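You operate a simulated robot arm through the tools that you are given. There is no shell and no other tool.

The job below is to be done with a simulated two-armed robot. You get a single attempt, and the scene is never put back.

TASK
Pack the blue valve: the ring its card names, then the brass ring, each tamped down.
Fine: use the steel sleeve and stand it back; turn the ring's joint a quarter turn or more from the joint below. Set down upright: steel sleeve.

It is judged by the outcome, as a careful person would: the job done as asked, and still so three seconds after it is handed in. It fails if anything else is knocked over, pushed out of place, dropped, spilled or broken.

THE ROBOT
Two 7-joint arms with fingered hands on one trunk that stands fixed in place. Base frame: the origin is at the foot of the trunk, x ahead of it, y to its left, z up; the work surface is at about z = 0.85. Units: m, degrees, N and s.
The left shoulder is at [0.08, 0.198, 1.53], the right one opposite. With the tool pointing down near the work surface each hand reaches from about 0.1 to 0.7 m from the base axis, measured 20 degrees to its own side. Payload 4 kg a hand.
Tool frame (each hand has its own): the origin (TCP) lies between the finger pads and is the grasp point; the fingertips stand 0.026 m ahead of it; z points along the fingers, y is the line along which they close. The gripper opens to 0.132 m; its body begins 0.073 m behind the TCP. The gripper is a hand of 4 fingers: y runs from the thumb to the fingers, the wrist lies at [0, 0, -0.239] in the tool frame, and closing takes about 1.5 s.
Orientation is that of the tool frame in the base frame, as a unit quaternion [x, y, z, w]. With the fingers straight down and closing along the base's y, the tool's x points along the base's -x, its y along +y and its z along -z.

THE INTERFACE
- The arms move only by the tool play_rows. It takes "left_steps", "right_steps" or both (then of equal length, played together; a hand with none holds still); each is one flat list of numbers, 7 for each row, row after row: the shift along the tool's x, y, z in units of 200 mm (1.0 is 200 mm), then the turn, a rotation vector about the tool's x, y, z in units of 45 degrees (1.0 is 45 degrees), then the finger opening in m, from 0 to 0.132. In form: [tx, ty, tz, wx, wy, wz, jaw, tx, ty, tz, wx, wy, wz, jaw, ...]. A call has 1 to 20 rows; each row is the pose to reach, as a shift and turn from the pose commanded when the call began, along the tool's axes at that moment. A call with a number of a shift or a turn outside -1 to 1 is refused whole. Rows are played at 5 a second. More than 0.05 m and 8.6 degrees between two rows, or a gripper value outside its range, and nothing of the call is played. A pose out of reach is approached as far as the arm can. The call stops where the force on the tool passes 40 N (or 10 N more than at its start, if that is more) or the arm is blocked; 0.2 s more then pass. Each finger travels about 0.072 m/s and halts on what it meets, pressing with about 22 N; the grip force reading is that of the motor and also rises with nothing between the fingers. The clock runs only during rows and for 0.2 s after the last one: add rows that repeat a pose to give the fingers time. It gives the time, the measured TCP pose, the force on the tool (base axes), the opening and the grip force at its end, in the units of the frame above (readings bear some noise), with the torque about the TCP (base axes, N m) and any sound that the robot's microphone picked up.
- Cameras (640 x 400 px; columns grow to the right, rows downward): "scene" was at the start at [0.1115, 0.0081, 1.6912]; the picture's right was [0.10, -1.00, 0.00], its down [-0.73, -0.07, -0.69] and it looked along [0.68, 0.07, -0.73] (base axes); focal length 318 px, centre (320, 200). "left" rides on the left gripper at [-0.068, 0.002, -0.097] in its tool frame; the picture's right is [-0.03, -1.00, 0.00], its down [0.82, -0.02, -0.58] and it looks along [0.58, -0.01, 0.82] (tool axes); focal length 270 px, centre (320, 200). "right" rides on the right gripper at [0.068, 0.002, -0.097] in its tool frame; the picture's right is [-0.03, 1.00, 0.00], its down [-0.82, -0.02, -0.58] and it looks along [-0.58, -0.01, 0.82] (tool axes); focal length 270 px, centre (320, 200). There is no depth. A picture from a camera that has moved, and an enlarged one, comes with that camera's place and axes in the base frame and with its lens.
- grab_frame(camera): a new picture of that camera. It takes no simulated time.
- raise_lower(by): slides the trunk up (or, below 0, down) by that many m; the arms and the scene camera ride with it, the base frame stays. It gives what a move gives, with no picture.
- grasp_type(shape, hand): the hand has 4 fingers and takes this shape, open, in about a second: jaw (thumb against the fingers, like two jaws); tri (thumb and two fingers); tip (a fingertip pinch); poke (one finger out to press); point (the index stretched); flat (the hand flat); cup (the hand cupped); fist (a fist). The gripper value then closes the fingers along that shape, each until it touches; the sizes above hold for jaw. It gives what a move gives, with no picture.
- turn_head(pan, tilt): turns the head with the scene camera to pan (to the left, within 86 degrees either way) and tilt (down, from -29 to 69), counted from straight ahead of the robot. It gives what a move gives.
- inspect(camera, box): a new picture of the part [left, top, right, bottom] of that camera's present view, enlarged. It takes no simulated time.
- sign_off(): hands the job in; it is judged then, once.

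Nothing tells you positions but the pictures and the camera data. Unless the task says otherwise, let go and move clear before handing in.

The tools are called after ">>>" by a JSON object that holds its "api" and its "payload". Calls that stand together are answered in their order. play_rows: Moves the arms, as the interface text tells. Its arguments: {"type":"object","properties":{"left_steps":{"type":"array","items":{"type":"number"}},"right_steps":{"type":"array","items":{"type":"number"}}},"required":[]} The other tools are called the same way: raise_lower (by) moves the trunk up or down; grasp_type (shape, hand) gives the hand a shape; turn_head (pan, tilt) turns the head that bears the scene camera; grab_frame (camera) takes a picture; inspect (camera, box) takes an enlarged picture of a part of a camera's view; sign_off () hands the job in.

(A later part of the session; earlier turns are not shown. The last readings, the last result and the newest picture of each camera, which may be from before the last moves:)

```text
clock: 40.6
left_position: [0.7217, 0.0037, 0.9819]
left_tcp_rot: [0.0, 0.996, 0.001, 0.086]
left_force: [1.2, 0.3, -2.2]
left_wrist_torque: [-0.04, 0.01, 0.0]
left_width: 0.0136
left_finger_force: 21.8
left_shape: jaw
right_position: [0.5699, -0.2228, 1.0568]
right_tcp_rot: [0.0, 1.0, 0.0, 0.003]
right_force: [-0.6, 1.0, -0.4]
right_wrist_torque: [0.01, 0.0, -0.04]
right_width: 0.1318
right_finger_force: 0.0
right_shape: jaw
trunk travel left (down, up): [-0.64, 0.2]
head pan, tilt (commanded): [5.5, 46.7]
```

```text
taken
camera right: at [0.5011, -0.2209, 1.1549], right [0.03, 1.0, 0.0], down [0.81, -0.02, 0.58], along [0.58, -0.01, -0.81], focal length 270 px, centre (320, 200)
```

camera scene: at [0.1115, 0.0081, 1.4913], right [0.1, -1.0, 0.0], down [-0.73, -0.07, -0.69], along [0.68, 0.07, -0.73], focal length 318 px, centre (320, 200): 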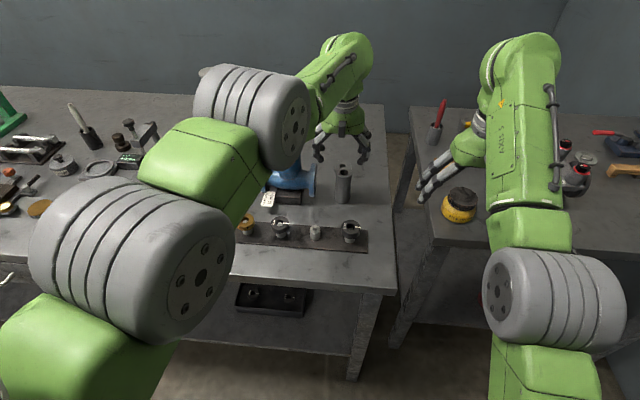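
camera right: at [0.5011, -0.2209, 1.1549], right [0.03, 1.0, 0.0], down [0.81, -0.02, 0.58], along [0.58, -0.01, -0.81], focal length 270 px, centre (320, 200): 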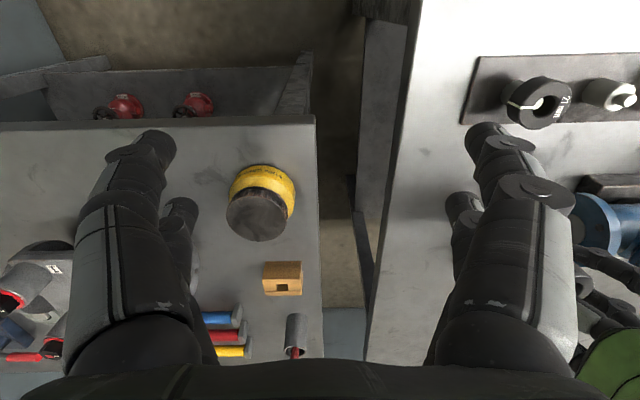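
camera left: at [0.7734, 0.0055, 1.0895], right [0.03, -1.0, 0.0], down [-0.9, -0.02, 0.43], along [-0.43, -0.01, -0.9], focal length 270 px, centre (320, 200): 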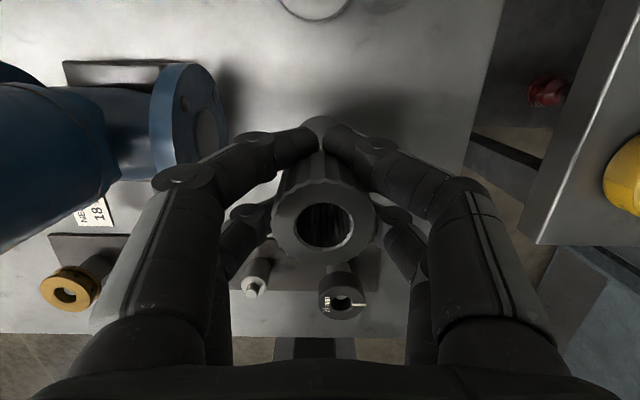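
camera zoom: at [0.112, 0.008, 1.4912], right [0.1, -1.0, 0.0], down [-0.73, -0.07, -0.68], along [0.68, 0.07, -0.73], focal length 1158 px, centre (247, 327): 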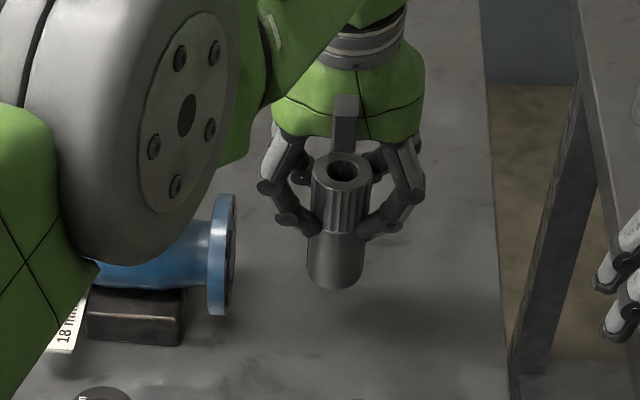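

The sleeve hangs nearly vertical (about 2° off, well within the bore clearance). I'll raise the trunk 0.1 to get height and reach, then carry it over to the valve.

>>> {"api": "raise_lower", "payload": {"by": 0.1}}

>>> {"api": "play_rows", "payload": {"left_steps": [-0.01, 0, -0.06, 0, 0, 0, 0.005, -0.025, 0, -0.14, 0, 0, 0, 0.005, -0.0434, 0, -0.246, 0, 0, 0, 0.005, -0.0434, 0, -0.246, 0, 0, 0, 0.005]}}

>>> {"api": "grab_frame", "payload": {"camera": "left"}}

>>> {"api": "grab_frame", "payload": {"camera": "scene"}}

```text
clock: 42.0
left_position: [0.7212, 0.0039, 1.0822]
left_tcp_rot: [0.0, 0.996, 0.0, 0.086]
left_force: [1.2, 0.4, -1.7]
left_wrist_torque: [0.01, -0.04, 0.02]
left_width: 0.0139
left_finger_force: 22.0
left_shape: jaw
right_position: [0.5704, -0.2235, 1.158]
right_tcp_rot: [0.0, 1.0, 0.0, 0.003]
right_force: [0.0, 0.3, -0.5]
right_wrist_torque: [-0.03, -0.01, -0.03]
right_width: 0.132
right_finger_force: 0.1
right_shape: jaw
trunk travel left (down, up): [-0.74, 0.1]
head pan, tilt (commanded): [5.5, 46.7]
```

```text
clock: 43.0
left_position: [0.7219, 0.004, 1.1313]
left_tcp_rot: [0.0, 0.996, 0.002, 0.086]
left_force: [-0.2, -0.3, -1.1]
left_wrist_torque: [-0.02, 0.01, 0.03]
left_width: 0.0134
left_finger_force: 21.6
left_shape: jaw
right_position: [0.5699, -0.2226, 1.1572]
right_tcp_rot: [0.0, 1.0, 0.001, 0.003]
right_force: [0.0, 0.0, 0.2]
right_wrist_torque: [0.0, -0.01, 0.05]
right_width: 0.1318
right_finger_force: 0.1
right_shape: jaw
trunk travel left (down, up): [-0.74, 0.1]
head pan, tilt (commanded): [5.5, 46.7]
```

```text
taken
camera left: at [0.7736, 0.0053, 1.2396], right [0.03, -1.0, 0.0], down [-0.9, -0.02, 0.43], along [-0.43, -0.01, -0.9], focal length 270 px, centre (320, 200)
```

left: 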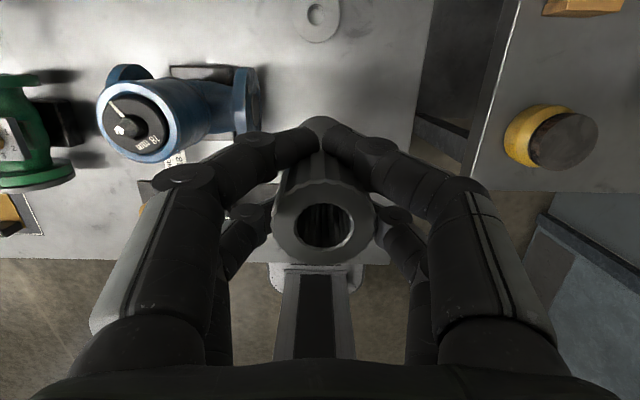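

```text
taken
camera scene: at [0.1122, 0.008, 1.5912], right [0.1, -1.0, 0.0], down [-0.73, -0.07, -0.68], along [0.68, 0.07, -0.73], focal length 318 px, centre (320, 200)
```

scene: 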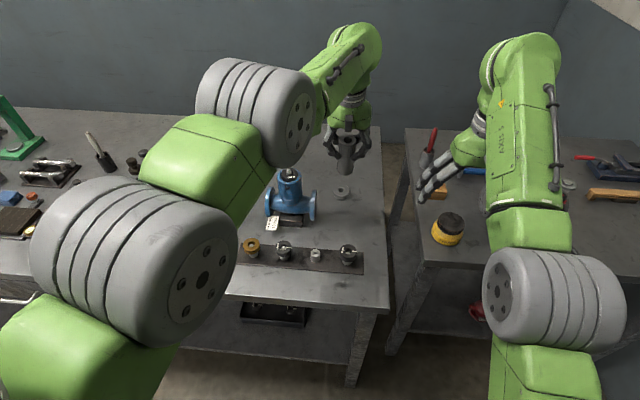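

Carrying the sleeve over the valve now, bottom about 20 mm above the stem tip.

>>> {"api": "play_rows", "payload": {"left_steps": [-0.01, 0.06, -0.016, 0, 0, 0, 0.005, -0.02, 0.18, -0.016, 0, 0, 0, 0.005, -0.03, 0.34, -0.016, 0, 0, 0, 0.005, -0.04, 0.5, -0.016, 0, 0, 0, 0.005, -0.05, 0.65, -0.016, 0, 0, 0, 0.005, -0.052, 0.746, -0.016, 0, 0, 0, 0.005, -0.052, 0.746, -0.016, 0, 0, 0, 0.005]}}

>>> {"api": "grab_frame", "payload": {"camera": "left"}}

>>> {"api": "inspect", "payload": {"camera": "scene", "box": [245, 100, 345, 220]}}

```text
clock: 44.6
left_position: [0.7495, 0.1521, 1.1396]
left_tcp_rot: [0.0, 0.996, 0.001, 0.085]
left_force: [0.2, -0.2, -2.3]
left_wrist_torque: [-0.03, 0.02, 0.03]
left_width: 0.0133
left_finger_force: 22.3
left_shape: jaw
left hand out of reach, approached as far as the arm can: row 2, 3, 4, 5, 6, 7
right_position: [0.5699, -0.2234, 1.1568]
right_tcp_rot: [0.0, 1.0, 0.0, 0.003]
right_force: [0.1, -0.6, 0.2]
right_wrist_torque: [-0.02, -0.02, -0.01]
right_width: 0.1319
right_finger_force: 0.0
right_shape: jaw
trunk travel left (down, up): [-0.74, 0.1]
head pan, tilt (commanded): [5.5, 46.7]
```

```text
taken
camera left: at [0.8008, 0.1533, 1.2463], right [0.02, -1.0, 0.0], down [-0.9, -0.02, 0.43], along [-0.43, -0.01, -0.9], focal length 270 px, centre (320, 200)
```

left: 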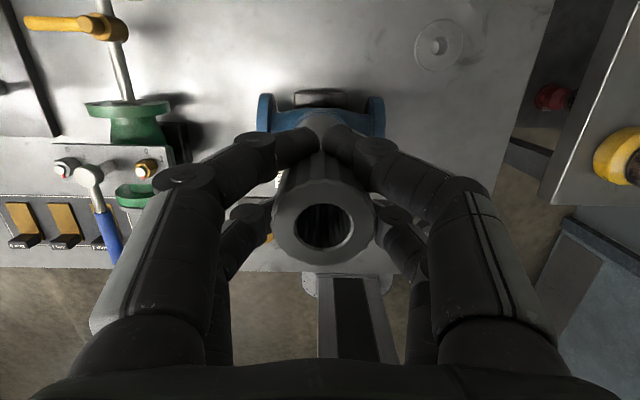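

```text
3.33 times, centred on (295, 160) of scene
camera zoom: at [0.112, 0.0077, 1.5912], right [0.1, -1.0, 0.0], down [-0.73, -0.07, -0.68], along [0.68, 0.07, -0.73], focal length 1061 px, centre (403, 333)
```

zoom: 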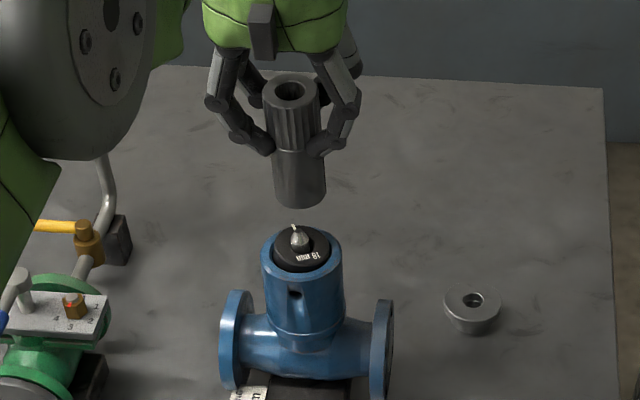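

The arm landed 17 mm too far in x: with a 10° tilt the band of reach shifts outward. Reducing the tilt to 7° should bring it back over the valve and also straighten the sleeve.

>>> {"api": "play_rows", "payload": {"left_steps": [0, 0, -0.005, 0, 0.035, 0, 0.005, 0.02, 0.003, -0.008, 0, 0.0667, 0, 0.005, 0.045, 0.006, -0.01, 0, 0.0667, 0, 0.005, 0.065, 0.006, -0.0115, 0, 0.0667, 0, 0.005, 0.065, 0.006, -0.0115, 0, 0.0667, 0, 0.005]}}

>>> {"api": "grab_frame", "payload": {"camera": "left"}}

>>> {"api": "inspect", "payload": {"camera": "scene", "box": [250, 110, 340, 200]}}

```text
clock: 45.8
left_position: [0.7359, 0.1526, 1.1376]
left_tcp_rot: [0.0, 0.998, 0.001, 0.058]
left_force: [0.2, -0.2, -2.6]
left_wrist_torque: [-0.01, -0.02, -0.02]
left_width: 0.0136
left_finger_force: 22.1
left_shape: jaw
right_position: [0.5703, -0.2221, 1.1567]
right_tcp_rot: [0.0, 1.0, 0.0, 0.002]
right_force: [0.9, -0.6, 0.1]
right_wrist_torque: [-0.02, -0.01, -0.04]
right_width: 0.1317
right_finger_force: 0.0
right_shape: jaw
trunk travel left (down, up): [-0.74, 0.1]
head pan, tilt (commanded): [5.5, 46.7]
```

```text
taken
camera left: at [0.7944, 0.1546, 1.2424], right [0.03, -1.0, 0.0], down [-0.88, -0.02, 0.48], along [-0.48, -0.01, -0.88], focal length 270 px, centre (320, 200)
```

left: 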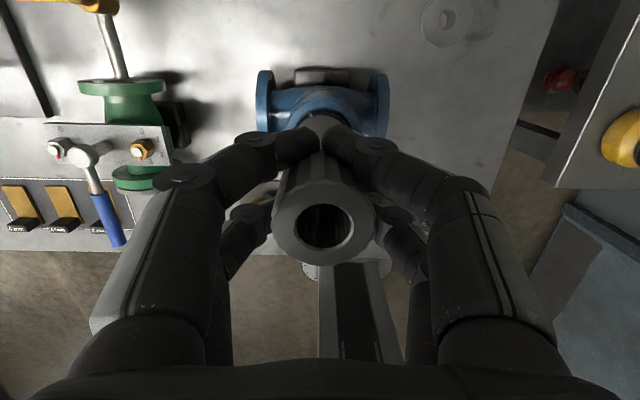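

```text
4.44 times, centred on (295, 155) of scene
camera zoom: at [0.1127, 0.0083, 1.5911], right [0.1, -1.0, 0.0], down [-0.73, -0.07, -0.68], along [0.68, 0.07, -0.73], focal length 1415 px, centre (431, 400)
```

zoom: 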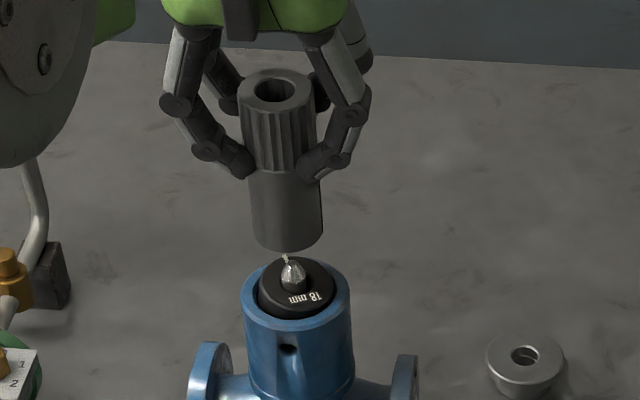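

Let me zoom the wrist view to judge the sleeve's lower end against the bonnet.

>>> {"api": "inspect", "payload": {"camera": "left", "box": [260, 60, 390, 190]}}

>>> {"api": "inspect", "payload": {"camera": "left", "box": [270, 160, 380, 280]}}

>>> {"api": "inspect", "payload": {"camera": "scene", "box": [280, 140, 325, 190]}}

```text
3.08 times, centred on (325, 125) of left
camera zoom: at [0.7944, 0.1546, 1.2424], right [0.03, -1.0, 0.0], down [-0.88, -0.02, 0.48], along [-0.48, -0.01, -0.88], focal length 832 px, centre (305, 431)
```

zoom: 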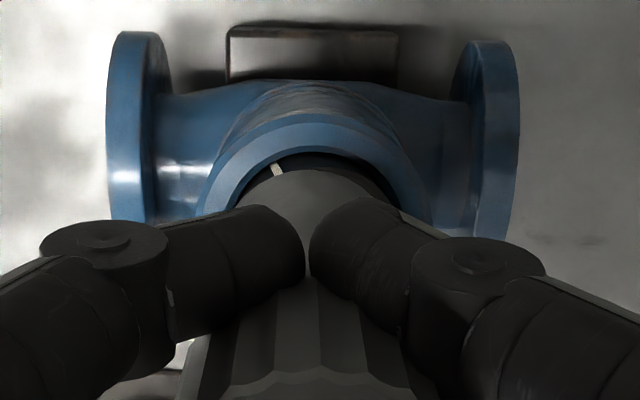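

```text
3.33 times, centred on (325, 220) of left
camera zoom: at [0.7944, 0.1546, 1.2424], right [0.03, -1.0, 0.0], down [-0.88, -0.02, 0.48], along [-0.48, -0.01, -0.88], focal length 901 px, centre (303, 133)
```

zoom: 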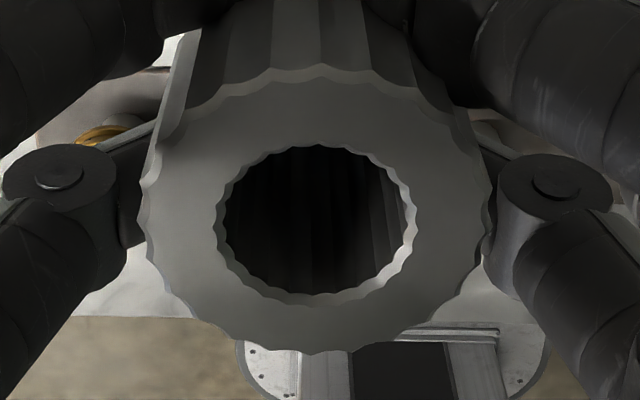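

```text
8.00 times, centred on (302, 165) of scene
camera zoom: at [0.1127, 0.0083, 1.5911], right [0.1, -1.0, 0.0], down [-0.73, -0.07, -0.68], along [0.68, 0.07, -0.73], focal length 2547 px, centre (460, 480)
```

zoom: 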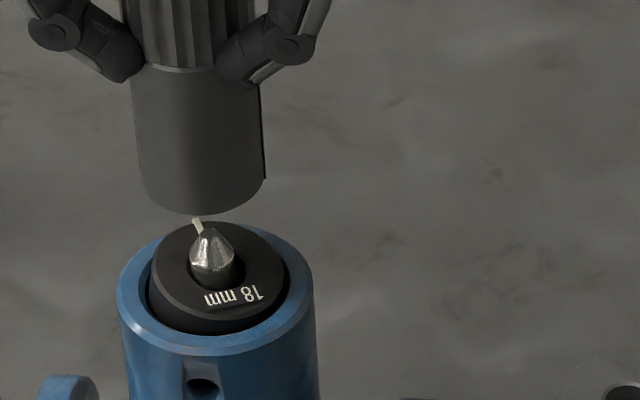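

Combining both views, the sleeve's lower end is about 6 mm too far in +x. I'll shift −6 mm and come down 10 mm (still above the stem), then look again.

>>> {"api": "play_rows", "payload": {"left_steps": [0.015, 0, -0.002, 0, 0, 0, 0.005, 0.0298, 0, -0.0035, 0, 0, 0, 0.005, 0.0327, 0, 0.02, 0, 0, 0, 0.005, 0.0356, 0, 0.0462, 0, 0, 0, 0.005, 0.0356, 0, 0.0462, 0, 0, 0, 0.005]}}

>>> {"api": "inspect", "payload": {"camera": "left", "box": [260, 60, 390, 190]}}

>>> {"api": "inspect", "payload": {"camera": "scene", "box": [280, 140, 325, 190]}}

```text
clock: 47.0
left_position: [0.7376, 0.1524, 1.1287]
left_tcp_rot: [0.0, 0.998, 0.001, 0.059]
left_force: [-0.7, 0.5, -2.7]
left_wrist_torque: [-0.03, 0.04, 0.0]
left_width: 0.0131
left_finger_force: 21.7
left_shape: jaw
left hand out of reach, approached as far as the arm can: row 1, 2, 3, 4, 5
right_position: [0.5707, -0.2235, 1.1562]
right_tcp_rot: [0.0, 1.0, 0.001, 0.003]
right_force: [0.9, -0.3, -0.1]
right_wrist_torque: [-0.03, 0.01, -0.02]
right_width: 0.1318
right_finger_force: 0.0
right_shape: jaw
trunk travel left (down, up): [-0.74, 0.1]
head pan, tilt (commanded): [5.5, 46.7]
```

```text
3.08 times, centred on (325, 125) of left
camera zoom: at [0.7945, 0.154, 1.2332], right [0.03, -1.0, 0.0], down [-0.88, -0.02, 0.48], along [-0.48, -0.01, -0.88], focal length 832 px, centre (305, 431)
```

zoom: 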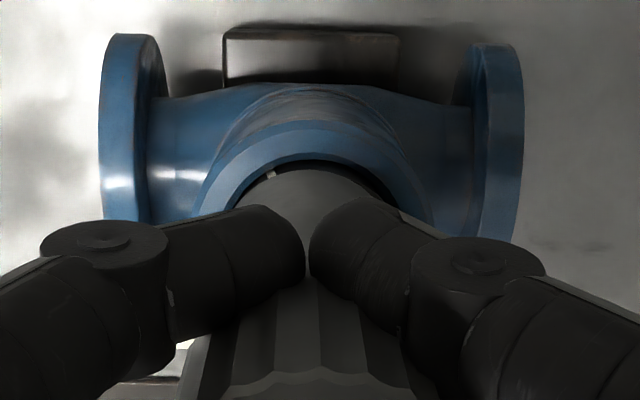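

```text
8.00 times, centred on (302, 165) of scene
camera zoom: at [0.112, 0.0082, 1.5912], right [0.1, -1.0, 0.0], down [-0.73, -0.07, -0.68], along [0.68, 0.07, -0.73], focal length 2547 px, centre (460, 480)
```

zoom: 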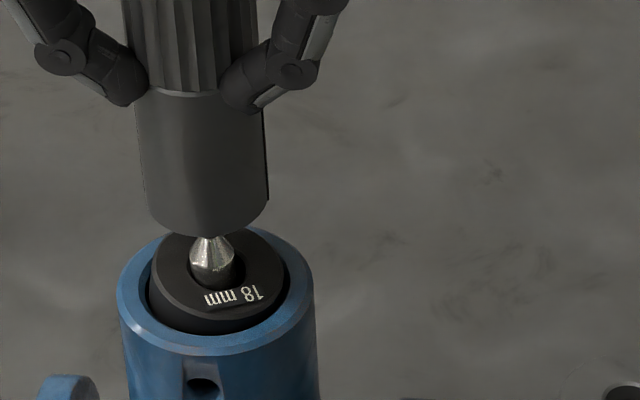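

The arm won't come further back at this tilt, but easing the tilt to 4° swings the sleeve's lower end back by about 4 mm and straightens it. I'll do that with a further 3 mm shift.

>>> {"api": "play_rows", "payload": {"left_steps": [0, 0, 0, 0, 0.03, 0, 0.005, 0.005, 0, -0.001, 0, 0.059, 0, 0.005, 0.0149, 0, -0.0017, 0, 0.059, 0, 0.005, 0.0149, 0, -0.0017, 0, 0.059, 0, 0.005]}}

>>> {"api": "inspect", "payload": {"camera": "left", "box": [260, 60, 390, 190]}}

>>> {"api": "inspect", "payload": {"camera": "scene", "box": [280, 140, 325, 190]}}

```text
clock: 48.0
left_position: [0.7349, 0.1518, 1.1286]
left_tcp_rot: [0.0, 0.999, 0.001, 0.037]
left_force: [0.5, -0.2, -2.7]
left_wrist_torque: [-0.01, 0.03, 0.01]
left_width: 0.0133
left_finger_force: 22.3
left_shape: jaw
right_position: [0.5693, -0.2225, 1.1577]
right_tcp_rot: [-0.001, 1.0, 0.0, 0.002]
right_force: [0.8, 0.5, 0.1]
right_wrist_torque: [0.0, 0.02, -0.02]
right_width: 0.1319
right_finger_force: 0.0
right_shape: jaw
trunk travel left (down, up): [-0.74, 0.1]
head pan, tilt (commanded): [5.5, 46.7]
```

```text
3.08 times, centred on (325, 125) of left
camera zoom: at [0.796, 0.1539, 1.2307], right [0.03, -1.0, 0.0], down [-0.86, -0.02, 0.52], along [-0.52, -0.01, -0.86], focal length 832 px, centre (305, 431)
```

zoom: 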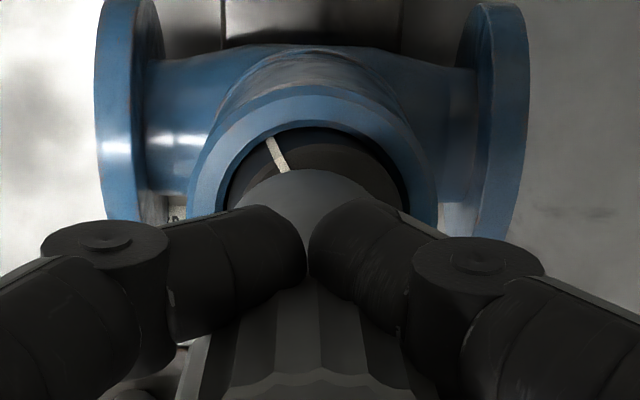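

```text
8.00 times, centred on (302, 165) of scene
camera zoom: at [0.1117, 0.0081, 1.5912], right [0.1, -1.0, 0.0], down [-0.73, -0.07, -0.69], along [0.68, 0.07, -0.73], focal length 2547 px, centre (460, 480)
```

zoom: 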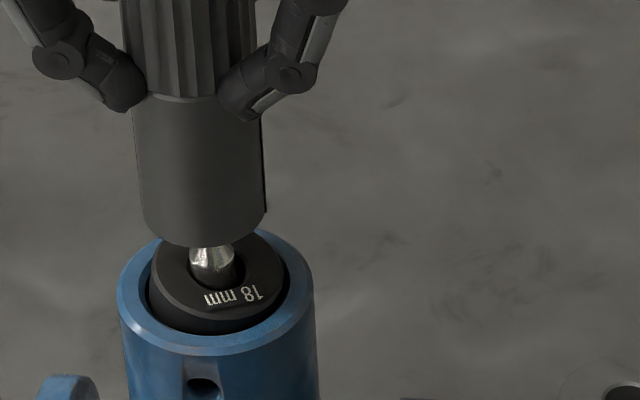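

Both views now put the sleeve within about 1–2 mm of the valve axis. Lowering over the stem tip in small steps with a slight trim, watching force.

>>> {"api": "play_rows", "payload": {"left_steps": [0.008, -0.002, 0.02, 0, 0, 0, 0.005, 0.011, -0.0035, 0.05, 0, 0, 0, 0.005, 0.0135, -0.0035, 0.08, 0, 0, 0, 0.005, 0.0156, -0.0035, 0.109, 0, 0, 0, 0.005, 0.0156, -0.0035, 0.109, 0, 0, 0, 0.005]}}

>>> {"api": "inspect", "payload": {"camera": "left", "box": [260, 60, 390, 190]}}

>>> {"api": "inspect", "payload": {"camera": "scene", "box": [280, 140, 325, 190]}}

```text
clock: 49.2
left_position: [0.7312, 0.1511, 1.1057]
left_tcp_rot: [0.001, 0.999, 0.001, 0.038]
left_force: [0.0, -0.1, 1.1]
left_wrist_torque: [0.11, -0.04, -0.05]
left_width: 0.0132
left_finger_force: 21.7
left_shape: jaw
right_position: [0.57, -0.2231, 1.1578]
right_tcp_rot: [0.0, 1.0, 0.0, 0.002]
right_force: [-0.7, 0.9, -0.5]
right_wrist_torque: [0.0, -0.03, -0.01]
right_width: 0.132
right_finger_force: 0.1
right_shape: jaw
trunk travel left (down, up): [-0.74, 0.1]
head pan, tilt (commanded): [5.5, 46.7]
```

```text
3.08 times, centred on (325, 125) of left
camera zoom: at [0.7943, 0.153, 1.2094], right [0.03, -1.0, 0.0], down [-0.86, -0.02, 0.51], along [-0.51, -0.01, -0.86], focal length 832 px, centre (305, 431)
```

zoom: 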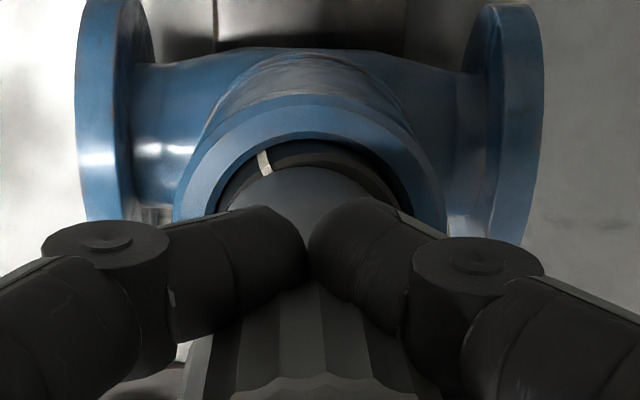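

```text
8.00 times, centred on (302, 165) of scene
camera zoom: at [0.1114, 0.0081, 1.5913], right [0.1, -1.0, 0.0], down [-0.72, -0.07, -0.69], along [0.68, 0.07, -0.73], focal length 2547 px, centre (460, 480)
```

zoom: 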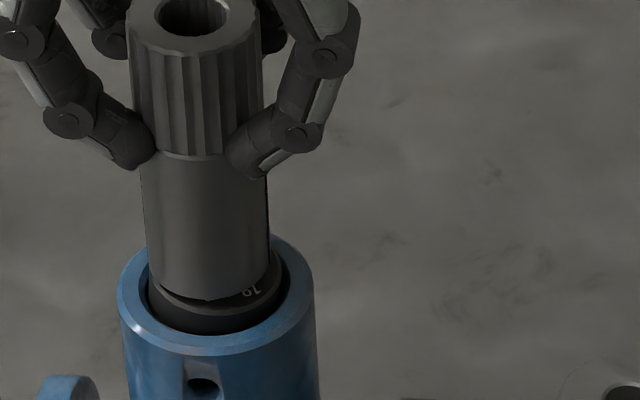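

The sleeve has met the ring's high side, its hole over the stem. It looks about 1.5–2 mm toward +y, so I'll trim −1.5 mm in y and press down 10 mm, watching the force.

>>> {"api": "play_rows", "payload": {"left_steps": [0, -0.0075, -0.005, 0, 0, 0, 0.0, 0, -0.0075, 0.01, 0, 0, 0, 0.0, 0.0015, -0.0075, 0.025, 0, 0, 0, 0.0, 0.0037, -0.0075, 0.05, 0, 0, 0, 0.0, 0.0037, -0.0075, 0.05, 0, 0, 0, 0.0]}}

>>> {"api": "inspect", "payload": {"camera": "left", "box": [260, 60, 390, 190]}}

>>> {"api": "inspect", "payload": {"camera": "scene", "box": [280, 140, 325, 190]}}

```text
clock: 50.4
left_position: [0.7315, 0.1504, 1.097]
left_tcp_rot: [0.0, 0.999, 0.001, 0.037]
left_force: [0.6, 0.1, -0.4]
left_wrist_torque: [0.09, -0.04, -0.01]
left_width: 0.0135
left_finger_force: 22.1
left_shape: jaw
right_position: [0.5684, -0.2233, 1.1561]
right_tcp_rot: [0.0, 1.0, 0.0, 0.003]
right_force: [0.9, 1.1, -1.0]
right_wrist_torque: [0.0, 0.04, 0.02]
right_width: 0.132
right_finger_force: 0.1
right_shape: jaw
trunk travel left (down, up): [-0.74, 0.1]
head pan, tilt (commanded): [5.5, 46.7]
```

```text
3.08 times, centred on (325, 125) of left
camera zoom: at [0.7939, 0.1515, 1.1988], right [0.03, -1.0, 0.0], down [-0.86, -0.02, 0.52], along [-0.52, -0.01, -0.86], focal length 832 px, centre (305, 431)
```

zoom: 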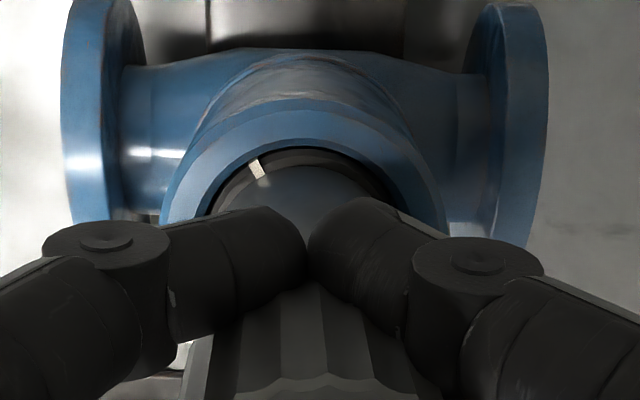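

```text
8.00 times, centred on (302, 165) of scene
camera zoom: at [0.1115, 0.0082, 1.5912], right [0.1, -1.0, 0.0], down [-0.73, -0.07, -0.69], along [0.68, 0.07, -0.73], focal length 2547 px, centre (460, 480)
```

zoom: 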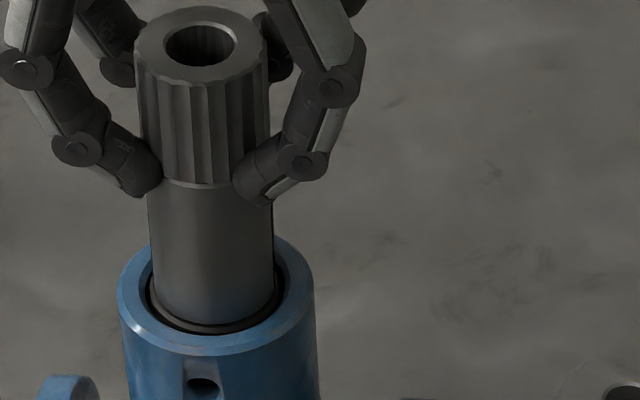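

The ring levelled and is sliding down with almost no resistance. Continuing to press.

>>> {"api": "play_rows", "payload": {"left_steps": [0.0018, 0, 0.025, 0, 0, 0, 0.0, 0.0037, 0, 0.05, 0, 0, 0, 0.0, 0.0055, 0, 0.075, 0, 0, 0, 0.0, 0.0074, 0, 0.1, 0, 0, 0, 0.0, 0.0074, 0, 0.1, 0, 0, 0, 0.0]}}

>>> {"api": "inspect", "payload": {"camera": "left", "box": [260, 60, 390, 190]}}

>>> {"api": "inspect", "payload": {"camera": "scene", "box": [280, 140, 325, 190]}}

```text
clock: 51.6
left_position: [0.7336, 0.1495, 1.0766]
left_tcp_rot: [0.001, 0.999, 0.001, 0.037]
left_force: [-0.2, 0.5, -0.8]
left_wrist_torque: [0.04, -0.02, 0.01]
left_width: 0.0131
left_finger_force: 21.7
left_shape: jaw
right_position: [0.5697, -0.2235, 1.1581]
right_tcp_rot: [0.0, 1.0, 0.0, 0.003]
right_force: [1.1, -0.2, -0.7]
right_wrist_torque: [-0.07, 0.01, -0.01]
right_width: 0.1318
right_finger_force: 0.0
right_shape: jaw
trunk travel left (down, up): [-0.74, 0.1]
head pan, tilt (commanded): [5.5, 46.7]
```

```text
3.08 times, centred on (325, 125) of left
camera zoom: at [0.7944, 0.1517, 1.1784], right [0.03, -1.0, 0.0], down [-0.86, -0.02, 0.52], along [-0.52, -0.01, -0.86], focal length 832 px, centre (305, 431)
```

zoom: 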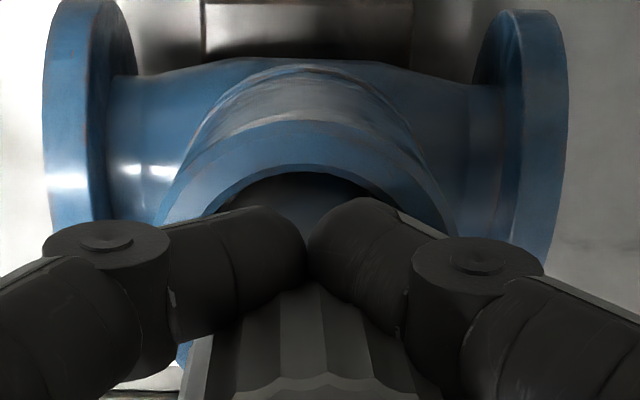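

```text
8.00 times, centred on (302, 165) of scene
camera zoom: at [0.1116, 0.0082, 1.5912], right [0.1, -1.0, 0.0], down [-0.73, -0.07, -0.69], along [0.68, 0.07, -0.73], focal length 2547 px, centre (460, 480)
```

zoom: 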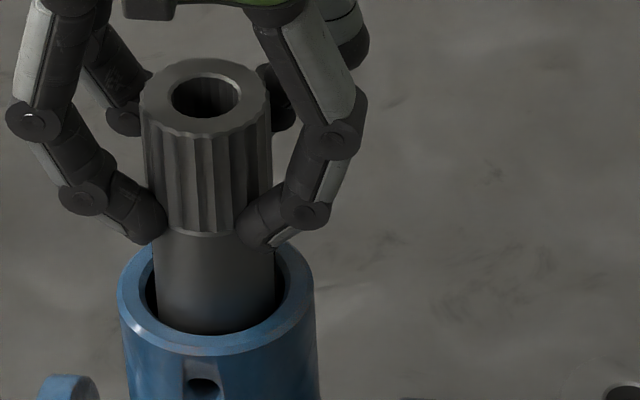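

Still free. I expect the ring to seat around TCP z ≈ 1.056; continuing.

>>> {"api": "play_rows", "payload": {"left_steps": [0.0018, 0, 0.025, 0, 0, 0, 0.0, 0.0037, 0, 0.05, 0, 0, 0, 0.0, 0.0055, 0, 0.075, 0, 0, 0, 0.0, 0.0055, 0, 0.075, 0, 0, 0, 0.0]}}

>>> {"api": "inspect", "payload": {"camera": "scene", "box": [280, 140, 325, 190]}}

```text
clock: 52.6
left_position: [0.7315, 0.1505, 1.0699]
left_tcp_rot: [-0.001, 0.999, 0.0, 0.044]
left_force: [4.2, 4.4, 33.3]
left_wrist_torque: [0.09, 0.03, 0.0]
left_width: 0.0139
left_finger_force: 22.1
left_shape: jaw
right_position: [0.5658, -0.2235, 1.1608]
right_tcp_rot: [-0.001, 1.0, 0.0, 0.004]
right_force: [-0.1, 0.1, -0.2]
right_wrist_torque: [0.01, 0.04, 0.02]
right_width: 0.1316
right_finger_force: 0.1
right_shape: jaw
trunk travel left (down, up): [-0.74, 0.1]
head pan, tilt (commanded): [5.5, 46.7]
```

```text
8.00 times, centred on (302, 165) of scene
camera zoom: at [0.1054, 0.0079, 1.5921], right [0.1, -1.0, 0.0], down [-0.72, -0.07, -0.69], along [0.68, 0.07, -0.73], focal length 2547 px, centre (460, 480)
```

zoom: 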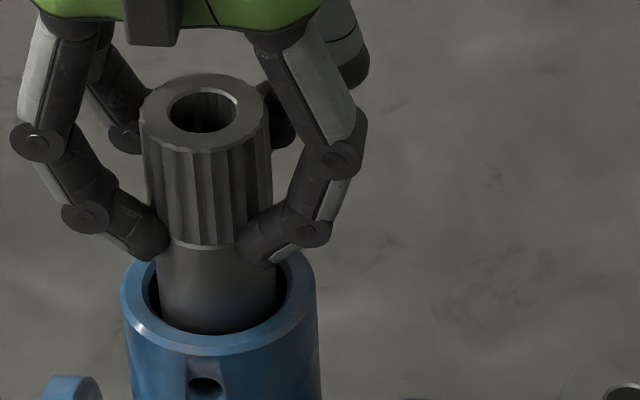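

The force rose sharply to 33 N with the sleeve about 20 mm inside the bore, which matches the ring seating (the port would then line up with the next ring). I'll press a touch more to be sure it's tamped, then ease off.

>>> {"api": "play_rows", "payload": {"left_steps": [0, 0, 0.006, 0, 0, 0, 0.0, 0, 0, 0.006, 0, 0, 0, 0.0, 0, 0, 0.006, 0, 0, 0, 0.0]}}

>>> {"api": "inspect", "payload": {"camera": "scene", "box": [270, 130, 330, 200]}}

```text
clock: 53.4
left_position: [0.7304, 0.1507, 1.0698]
left_tcp_rot: [0.0, 0.999, 0.001, 0.045]
left_force: [5.2, 5.7, 38.4]
left_wrist_torque: [0.12, 0.0, 0.0]
left_width: 0.0146
left_finger_force: 21.4
left_shape: jaw
right_position: [0.565, -0.2238, 1.1607]
right_tcp_rot: [0.0, 1.0, 0.001, 0.005]
right_force: [0.1, -0.4, -1.0]
right_wrist_torque: [0.0, -0.01, 0.01]
right_width: 0.1319
right_finger_force: 0.1
right_shape: jaw
trunk travel left (down, up): [-0.74, 0.1]
head pan, tilt (commanded): [5.5, 46.7]
```

```text
5.71 times, centred on (300, 165) of scene
camera zoom: at [0.1046, 0.0081, 1.5918], right [0.1, -1.0, 0.0], down [-0.72, -0.07, -0.69], along [0.69, 0.07, -0.73], focal length 1819 px, centre (434, 400)
```

zoom: 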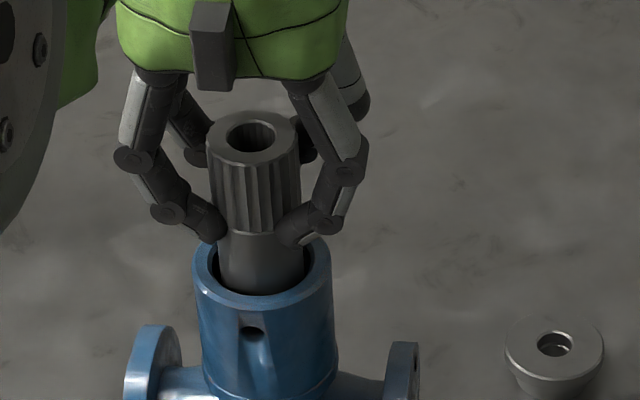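

It held 38 N without moving, so the 18 mm ring is tamped home. Now lifting the sleeve out in stages.

>>> {"api": "play_rows", "payload": {"left_steps": [-0.003, 0, -0.04, 0, 0, 0, 0.0, -0.006, 0, -0.08, 0, 0, 0, 0.0, -0.0095, 0, -0.13, 0, 0, 0, 0.0, -0.013, 0, -0.18, 0, 0, 0, 0.0, -0.0165, 0, -0.225, 0, 0, 0, 0.0, -0.0165, 0, -0.225, 0, 0, 0, 0.0]}}

>>> {"api": "inspect", "payload": {"camera": "scene", "box": [270, 130, 330, 200]}}

```text
clock: 54.8
left_position: [0.732, 0.1506, 1.1045]
left_tcp_rot: [-0.001, 0.999, 0.001, 0.037]
left_force: [-0.2, -0.3, -1.5]
left_wrist_torque: [0.0, 0.0, -0.03]
left_width: 0.0136
left_finger_force: 22.0
left_shape: jaw
right_position: [0.5705, -0.2222, 1.1564]
right_tcp_rot: [0.001, 1.0, 0.0, 0.002]
right_force: [0.1, 0.6, -0.2]
right_wrist_torque: [-0.03, -0.02, -0.02]
right_width: 0.1321
right_finger_force: 0.0
right_shape: jaw
trunk travel left (down, up): [-0.74, 0.1]
head pan, tilt (commanded): [5.5, 46.7]
```

```text
5.71 times, centred on (300, 165) of scene
camera zoom: at [0.1126, 0.0082, 1.5911], right [0.1, -1.0, 0.0], down [-0.73, -0.07, -0.68], along [0.68, 0.07, -0.73], focal length 1819 px, centre (434, 400)
```

zoom: 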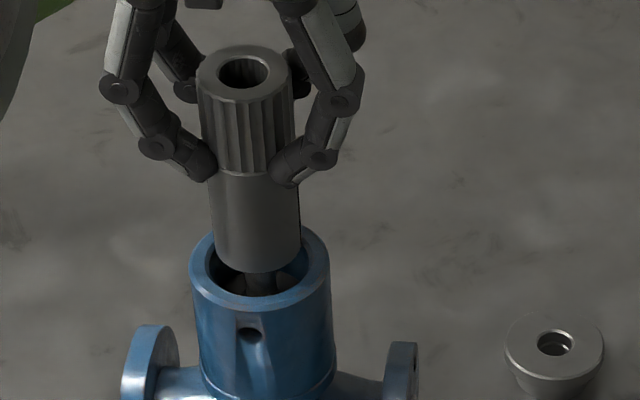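

The ring is well down the bore and the sleeve is coming out clean. I'll lift fully clear of the stem and carry the sleeve back over its spot.

>>> {"api": "play_rows", "payload": {"left_steps": [-0.004, 0, -0.06, 0, 0, 0, 0.0, -0.009, 0, -0.12, 0, 0, 0, 0.0, -0.0129, 0, -0.1745, 0, 0, 0, 0.0, -0.0129, 0, -0.1745, 0, 0, 0, 0.0]}}

>>> {"api": "inspect", "payload": {"camera": "scene", "box": [260, 110, 340, 200]}}

```text
clock: 55.8
left_position: [0.7336, 0.151, 1.1415]
left_tcp_rot: [0.001, 0.999, 0.001, 0.036]
left_force: [-0.6, -0.3, -2.5]
left_wrist_torque: [0.0, -0.01, 0.01]
left_width: 0.0139
left_finger_force: 22.2
left_shape: jaw
right_position: [0.5703, -0.2234, 1.1577]
right_tcp_rot: [0.0, 1.0, 0.0, 0.003]
right_force: [0.2, 0.0, -0.5]
right_wrist_torque: [0.02, -0.04, 0.04]
right_width: 0.1317
right_finger_force: 0.0
right_shape: jaw
trunk travel left (down, up): [-0.74, 0.1]
head pan, tilt (commanded): [5.5, 46.7]
```

```text
4.44 times, centred on (300, 155) of scene
camera zoom: at [0.112, 0.0082, 1.5912], right [0.1, -1.0, 0.0], down [-0.73, -0.07, -0.68], along [0.68, 0.07, -0.73], focal length 1415 px, centre (409, 400)
```

zoom: 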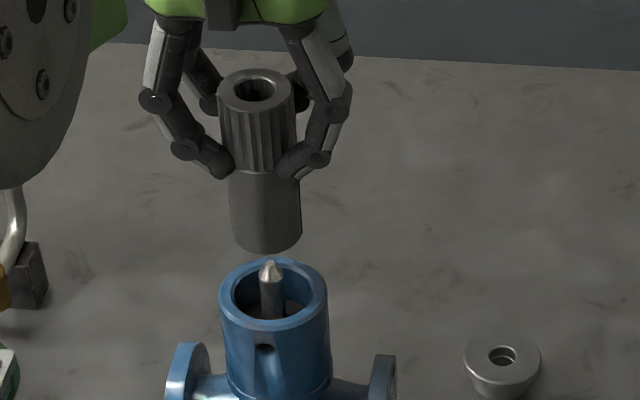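

Sleeve is clear of the stem. Carrying it back over its original spot.

>>> {"api": "play_rows", "payload": {"left_steps": [0.0, -0.06, 0, 0, 0, 0, 0.0, 0.01, -0.2, 0, 0, 0, 0, 0.0, 0.02, -0.36, 0, 0, 0, 0, 0.0, 0.04, -0.52, -0.002, 0, 0, 0, 0.0, 0.055, -0.66, -0.004, 0, 0, 0, 0.0, 0.063, -0.7275, -0.0047, 0, 0, 0, 0.0, 0.063, -0.7275, -0.0047, 0, 0, 0, 0.0]}}

>>> {"api": "grab_frame", "payload": {"camera": "left"}}

>>> {"api": "inspect", "payload": {"camera": "scene", "box": [290, 110, 390, 220]}}

```text
clock: 57.4
left_position: [0.7153, 0.0083, 1.1407]
left_tcp_rot: [0.0, 0.999, 0.001, 0.037]
left_force: [0.7, -0.1, -2.2]
left_wrist_torque: [-0.02, -0.01, 0.0]
left_width: 0.0133
left_finger_force: 21.7
left_shape: jaw
left hand out of reach, approached as far as the arm can: row 5, 6, 7
right_position: [0.5706, -0.2222, 1.1578]
right_tcp_rot: [0.001, 1.0, 0.0, 0.003]
right_force: [0.3, 0.5, -0.3]
right_wrist_torque: [0.0, 0.0, -0.01]
right_width: 0.132
right_finger_force: 0.0
right_shape: jaw
trunk travel left (down, up): [-0.74, 0.1]
head pan, tilt (commanded): [5.5, 46.7]
```

```text
taken
camera left: at [0.777, 0.0098, 1.2423], right [0.02, -1.0, 0.0], down [-0.86, -0.02, 0.51], along [-0.51, -0.01, -0.86], focal length 270 px, centre (320, 200)
```

left: 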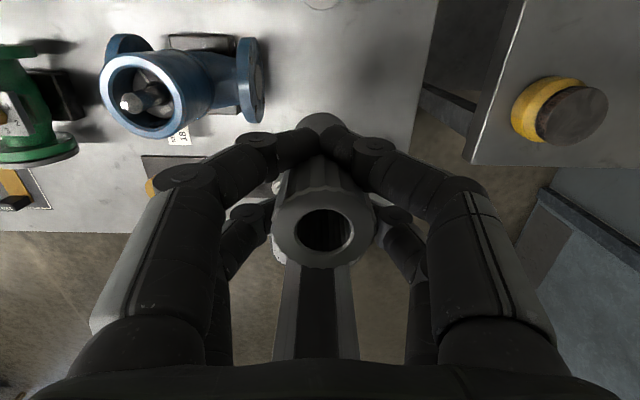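

```text
3.64 times, centred on (340, 165) of scene
camera zoom: at [0.1121, 0.0085, 1.5912], right [0.1, -1.0, 0.0], down [-0.73, -0.07, -0.68], along [0.68, 0.07, -0.73], focal length 1158 px, centre (247, 327)
```

zoom: 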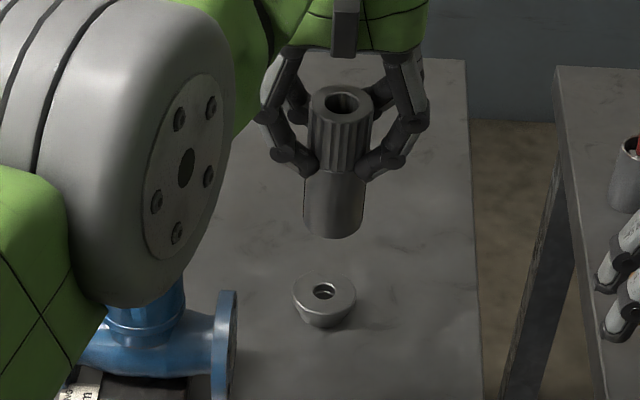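

Over the spot within a few millimetres. Lowering the trunk by 0.1, then I'll look at the sleeve's lower end against the table.

>>> {"api": "raise_lower", "payload": {"by": -0.1}}

>>> {"api": "play_rows", "payload": {"left_steps": [0.0, -0.007, 0.05, 0, 0, 0, 0.0, 0.0, -0.014, 0.12, 0, 0, 0, 0.0, 0.0, -0.014, 0.22, 0, 0, 0, 0.0, 0.005, -0.014, 0.32, 0, 0, 0, 0.0, 0.008, -0.014, 0.4, 0, 0, 0, 0.0, 0.008, -0.014, 0.4, 0, 0, 0, 0.0]}}

>>> {"api": "grab_frame", "payload": {"camera": "left"}}

>>> {"api": "inspect", "payload": {"camera": "scene", "box": [290, 110, 390, 220]}}

```text
clock: 58.7
left_position: [0.7144, 0.0082, 1.0409]
left_tcp_rot: [0.0, 0.999, 0.0, 0.038]
left_force: [-0.7, 0.4, -2.0]
left_wrist_torque: [0.02, 0.0, 0.01]
left_width: 0.0133
left_finger_force: 21.9
left_shape: jaw
right_position: [0.5705, -0.2232, 1.0581]
right_tcp_rot: [0.0, 1.0, 0.0, 0.002]
right_force: [0.2, 0.5, -0.5]
right_wrist_torque: [0.01, -0.02, 0.01]
right_width: 0.132
right_finger_force: 0.0
right_shape: jaw
trunk travel left (down, up): [-0.64, 0.2]
head pan, tilt (commanded): [5.5, 46.7]
```

```text
clock: 60.1
left_position: [0.7161, 0.0071, 0.9619]
left_tcp_rot: [0.001, 0.999, 0.0, 0.039]
left_force: [-0.1, -0.1, -2.7]
left_wrist_torque: [-0.03, -0.02, 0.0]
left_width: 0.0133
left_finger_force: 22.0
left_shape: jaw
left hand out of reach, approached as far as the arm can: row 4, 5, 6
right_position: [0.5692, -0.2223, 1.0578]
right_tcp_rot: [0.0, 1.0, -0.001, 0.002]
right_force: [-0.2, 0.4, 0.8]
right_wrist_torque: [0.0, 0.01, 0.0]
right_width: 0.1318
right_finger_force: 0.0
right_shape: jaw
trunk travel left (down, up): [-0.64, 0.2]
head pan, tilt (commanded): [5.5, 46.7]
```

```text
taken
camera left: at [0.778, 0.009, 1.0625], right [0.02, -1.0, 0.0], down [-0.86, -0.02, 0.51], along [-0.51, -0.01, -0.86], focal length 270 px, centre (320, 200)
```

left: 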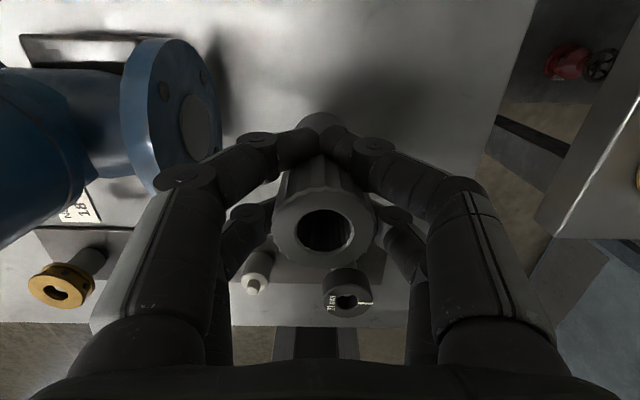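

```text
3.64 times, centred on (340, 165) of scene
camera zoom: at [0.1118, 0.008, 1.4912], right [0.1, -1.0, 0.0], down [-0.73, -0.07, -0.69], along [0.68, 0.07, -0.73], focal length 1158 px, centre (247, 327)
```

zoom: 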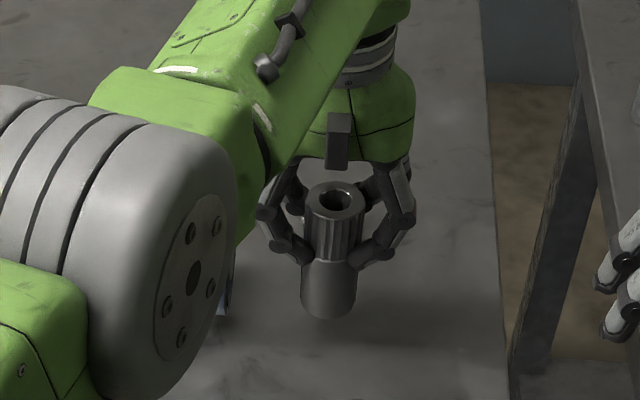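

About 30 mm above the table. Lowering further to just above it.

>>> {"api": "play_rows", "payload": {"left_steps": [0.003, 0, 0.04, 0, 0, 0, 0.0, 0.006, 0, 0.08, 0, 0, 0, 0.0, 0.0085, 0, 0.115, 0, 0, 0, 0.0, 0.0085, 0, 0.115, 0, 0, 0, 0.0]}}

>>> {"api": "inspect", "payload": {"camera": "scene", "box": [290, 110, 390, 220]}}

```text
clock: 61.1
left_position: [0.7147, 0.0081, 0.9383]
left_tcp_rot: [0.0, 0.999, 0.001, 0.038]
left_force: [0.4, 0.1, -2.0]
left_wrist_torque: [0.01, 0.01, 0.0]
left_width: 0.0135
left_finger_force: 21.9
left_shape: jaw
right_position: [0.5695, -0.2224, 1.0562]
right_tcp_rot: [0.0, 1.0, 0.0, 0.003]
right_force: [0.3, -0.5, 0.4]
right_wrist_torque: [-0.02, 0.05, -0.01]
right_width: 0.132
right_finger_force: 0.1
right_shape: jaw
trunk travel left (down, up): [-0.64, 0.2]
head pan, tilt (commanded): [5.5, 46.7]
```

```text
3.64 times, centred on (340, 165) of scene
camera zoom: at [0.112, 0.008, 1.4912], right [0.1, -1.0, 0.0], down [-0.73, -0.07, -0.68], along [0.68, 0.07, -0.73], focal length 1158 px, centre (247, 327)
```

zoom: 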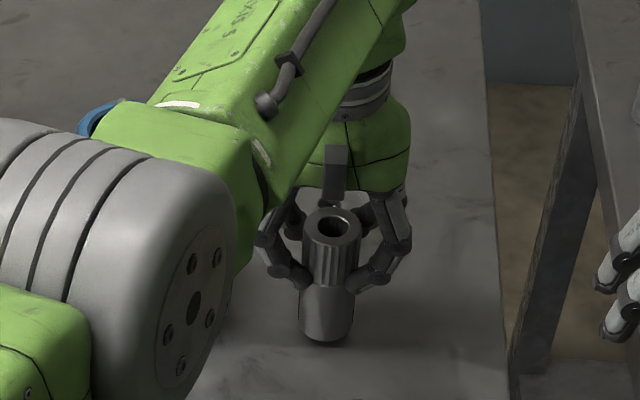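

>>> {"api": "play_rows", "payload": {"left_steps": [0.001, 0, 0.012, 0, 0, 0, 0.0, 0.002, 0, 0.024, 0, 0, 0, 0.0, 0.003, 0, 0.036, 0, 0, 0, 0.0, 0.003, 0, 0.036, 0, 0, 0, 0.0]}}

>>> {"api": "inspect", "payload": {"camera": "scene", "box": [290, 110, 390, 220]}}

```text
clock: 62.1
left_position: [0.7144, 0.0092, 0.9306]
left_tcp_rot: [-0.001, 0.999, 0.001, 0.039]
left_force: [0.5, 0.7, -1.1]
left_wrist_torque: [0.0, 0.05, 0.04]
left_width: 0.013
left_finger_force: 22.4
left_shape: jaw
left hand out of reach, approached as far as the arm can: row 1, 2
right_position: [0.5708, -0.2235, 1.0571]
right_tcp_rot: [0.0, 1.0, 0.0, 0.002]
right_force: [-0.9, 0.5, -0.8]
right_wrist_torque: [0.05, -0.01, -0.02]
right_width: 0.1317
right_finger_force: 0.1
right_shape: jaw
trunk travel left (down, up): [-0.64, 0.2]
head pan, tilt (commanded): [5.5, 46.7]
```

```text
3.64 times, centred on (340, 165) of scene
camera zoom: at [0.1118, 0.008, 1.4912], right [0.1, -1.0, 0.0], down [-0.73, -0.07, -0.68], along [0.68, 0.07, -0.73], focal length 1158 px, centre (247, 327)
```

zoom: 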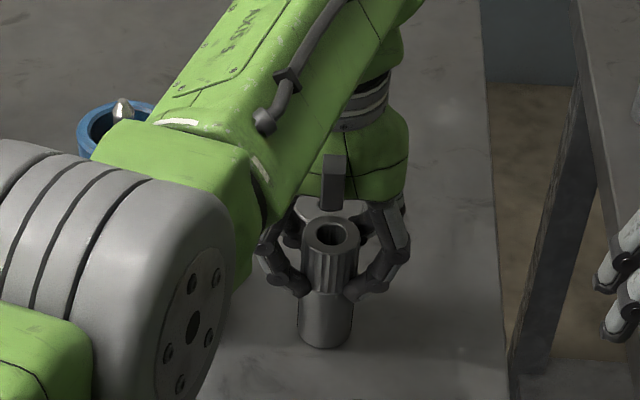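

>>> {"api": "play_rows", "payload": {"left_steps": [0.0005, 0, 0.008, 0, 0, 0, 0.0, 0.001, 0, 0.016, 0, 0, 0, 0.0, 0.001, 0, 0.016, 0, 0, 0, 0.0]}}

```text
clock: 62.9
left_position: [0.7131, 0.0078, 0.9304]
left_tcp_rot: [0.0, 0.999, 0.001, 0.042]
left_force: [2.4, 0.4, 11.4]
left_wrist_torque: [0.01, 0.05, 0.02]
left_width: 0.0132
left_finger_force: 21.0
left_shape: jaw
right_position: [0.5693, -0.2228, 1.0579]
right_tcp_rot: [0.0, 1.0, -0.001, 0.003]
right_force: [-0.4, 0.1, 0.0]
right_wrist_torque: [0.02, -0.01, -0.02]
right_width: 0.1322
right_finger_force: 0.1
right_shape: jaw
trunk travel left (down, up): [-0.64, 0.2]
head pan, tilt (commanded): [5.5, 46.7]
```

The sleeve is on the table (net +13 N, almost no torque, so standing flat). I'll ease the pressure, open gently and check that it stands.

>>> {"api": "play_rows", "payload": {"left_steps": [-0.0008, 0, -0.012, 0, 0, 0, 0.0, -0.0008, 0, -0.012, 0, 0, 0, 0.02, -0.0008, 0, -0.012, 0, 0, 0, 0.03, -0.0008, 0, -0.012, 0, 0, 0, 0.045, -0.0008, 0, -0.012, 0, 0, 0, 0.06, -0.0008, 0, -0.012, 0, 0, 0, 0.065, -0.0008, 0, -0.012, 0, 0, 0, 0.065]}}

>>> {"api": "grab_frame", "payload": {"camera": "left"}}

>>> {"api": "inspect", "payload": {"camera": "scene", "box": [290, 110, 390, 220]}}

```text
clock: 64.5
left_position: [0.7137, 0.0084, 0.9301]
left_tcp_rot: [0.001, 0.999, 0.002, 0.039]
left_force: [0.8, 0.3, -0.7]
left_wrist_torque: [0.0, -0.02, -0.01]
left_width: 0.0644
left_finger_force: 0.1
left_shape: jaw
right_position: [0.5695, -0.2231, 1.0576]
right_tcp_rot: [-0.001, 1.0, 0.0, 0.003]
right_force: [-0.1, -1.0, -0.2]
right_wrist_torque: [0.0, 0.01, 0.04]
right_width: 0.1318
right_finger_force: 0.1
right_shape: jaw
trunk travel left (down, up): [-0.64, 0.2]
head pan, tilt (commanded): [5.5, 46.7]
```

```text
taken
camera left: at [0.7758, 0.01, 1.0317], right [0.02, -1.0, 0.0], down [-0.86, -0.02, 0.51], along [-0.51, -0.01, -0.86], focal length 270 px, centre (320, 200)
```

left: 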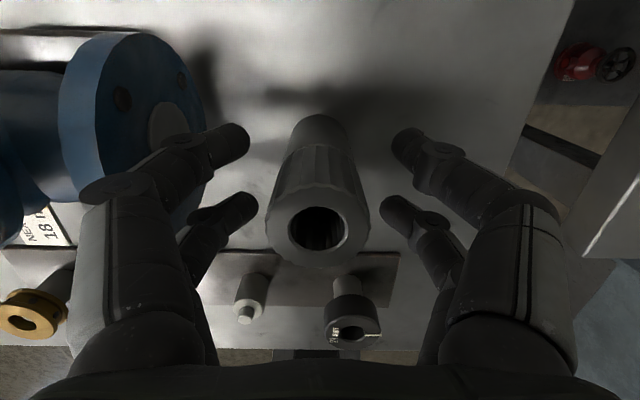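

```text
3.64 times, centred on (340, 165) of scene
camera zoom: at [0.1116, 0.008, 1.4912], right [0.1, -1.0, 0.0], down [-0.73, -0.07, -0.69], along [0.68, 0.07, -0.73], focal length 1158 px, centre (247, 327)
```

zoom: 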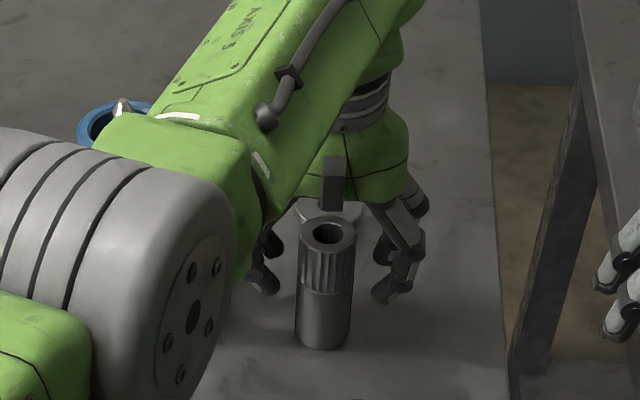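

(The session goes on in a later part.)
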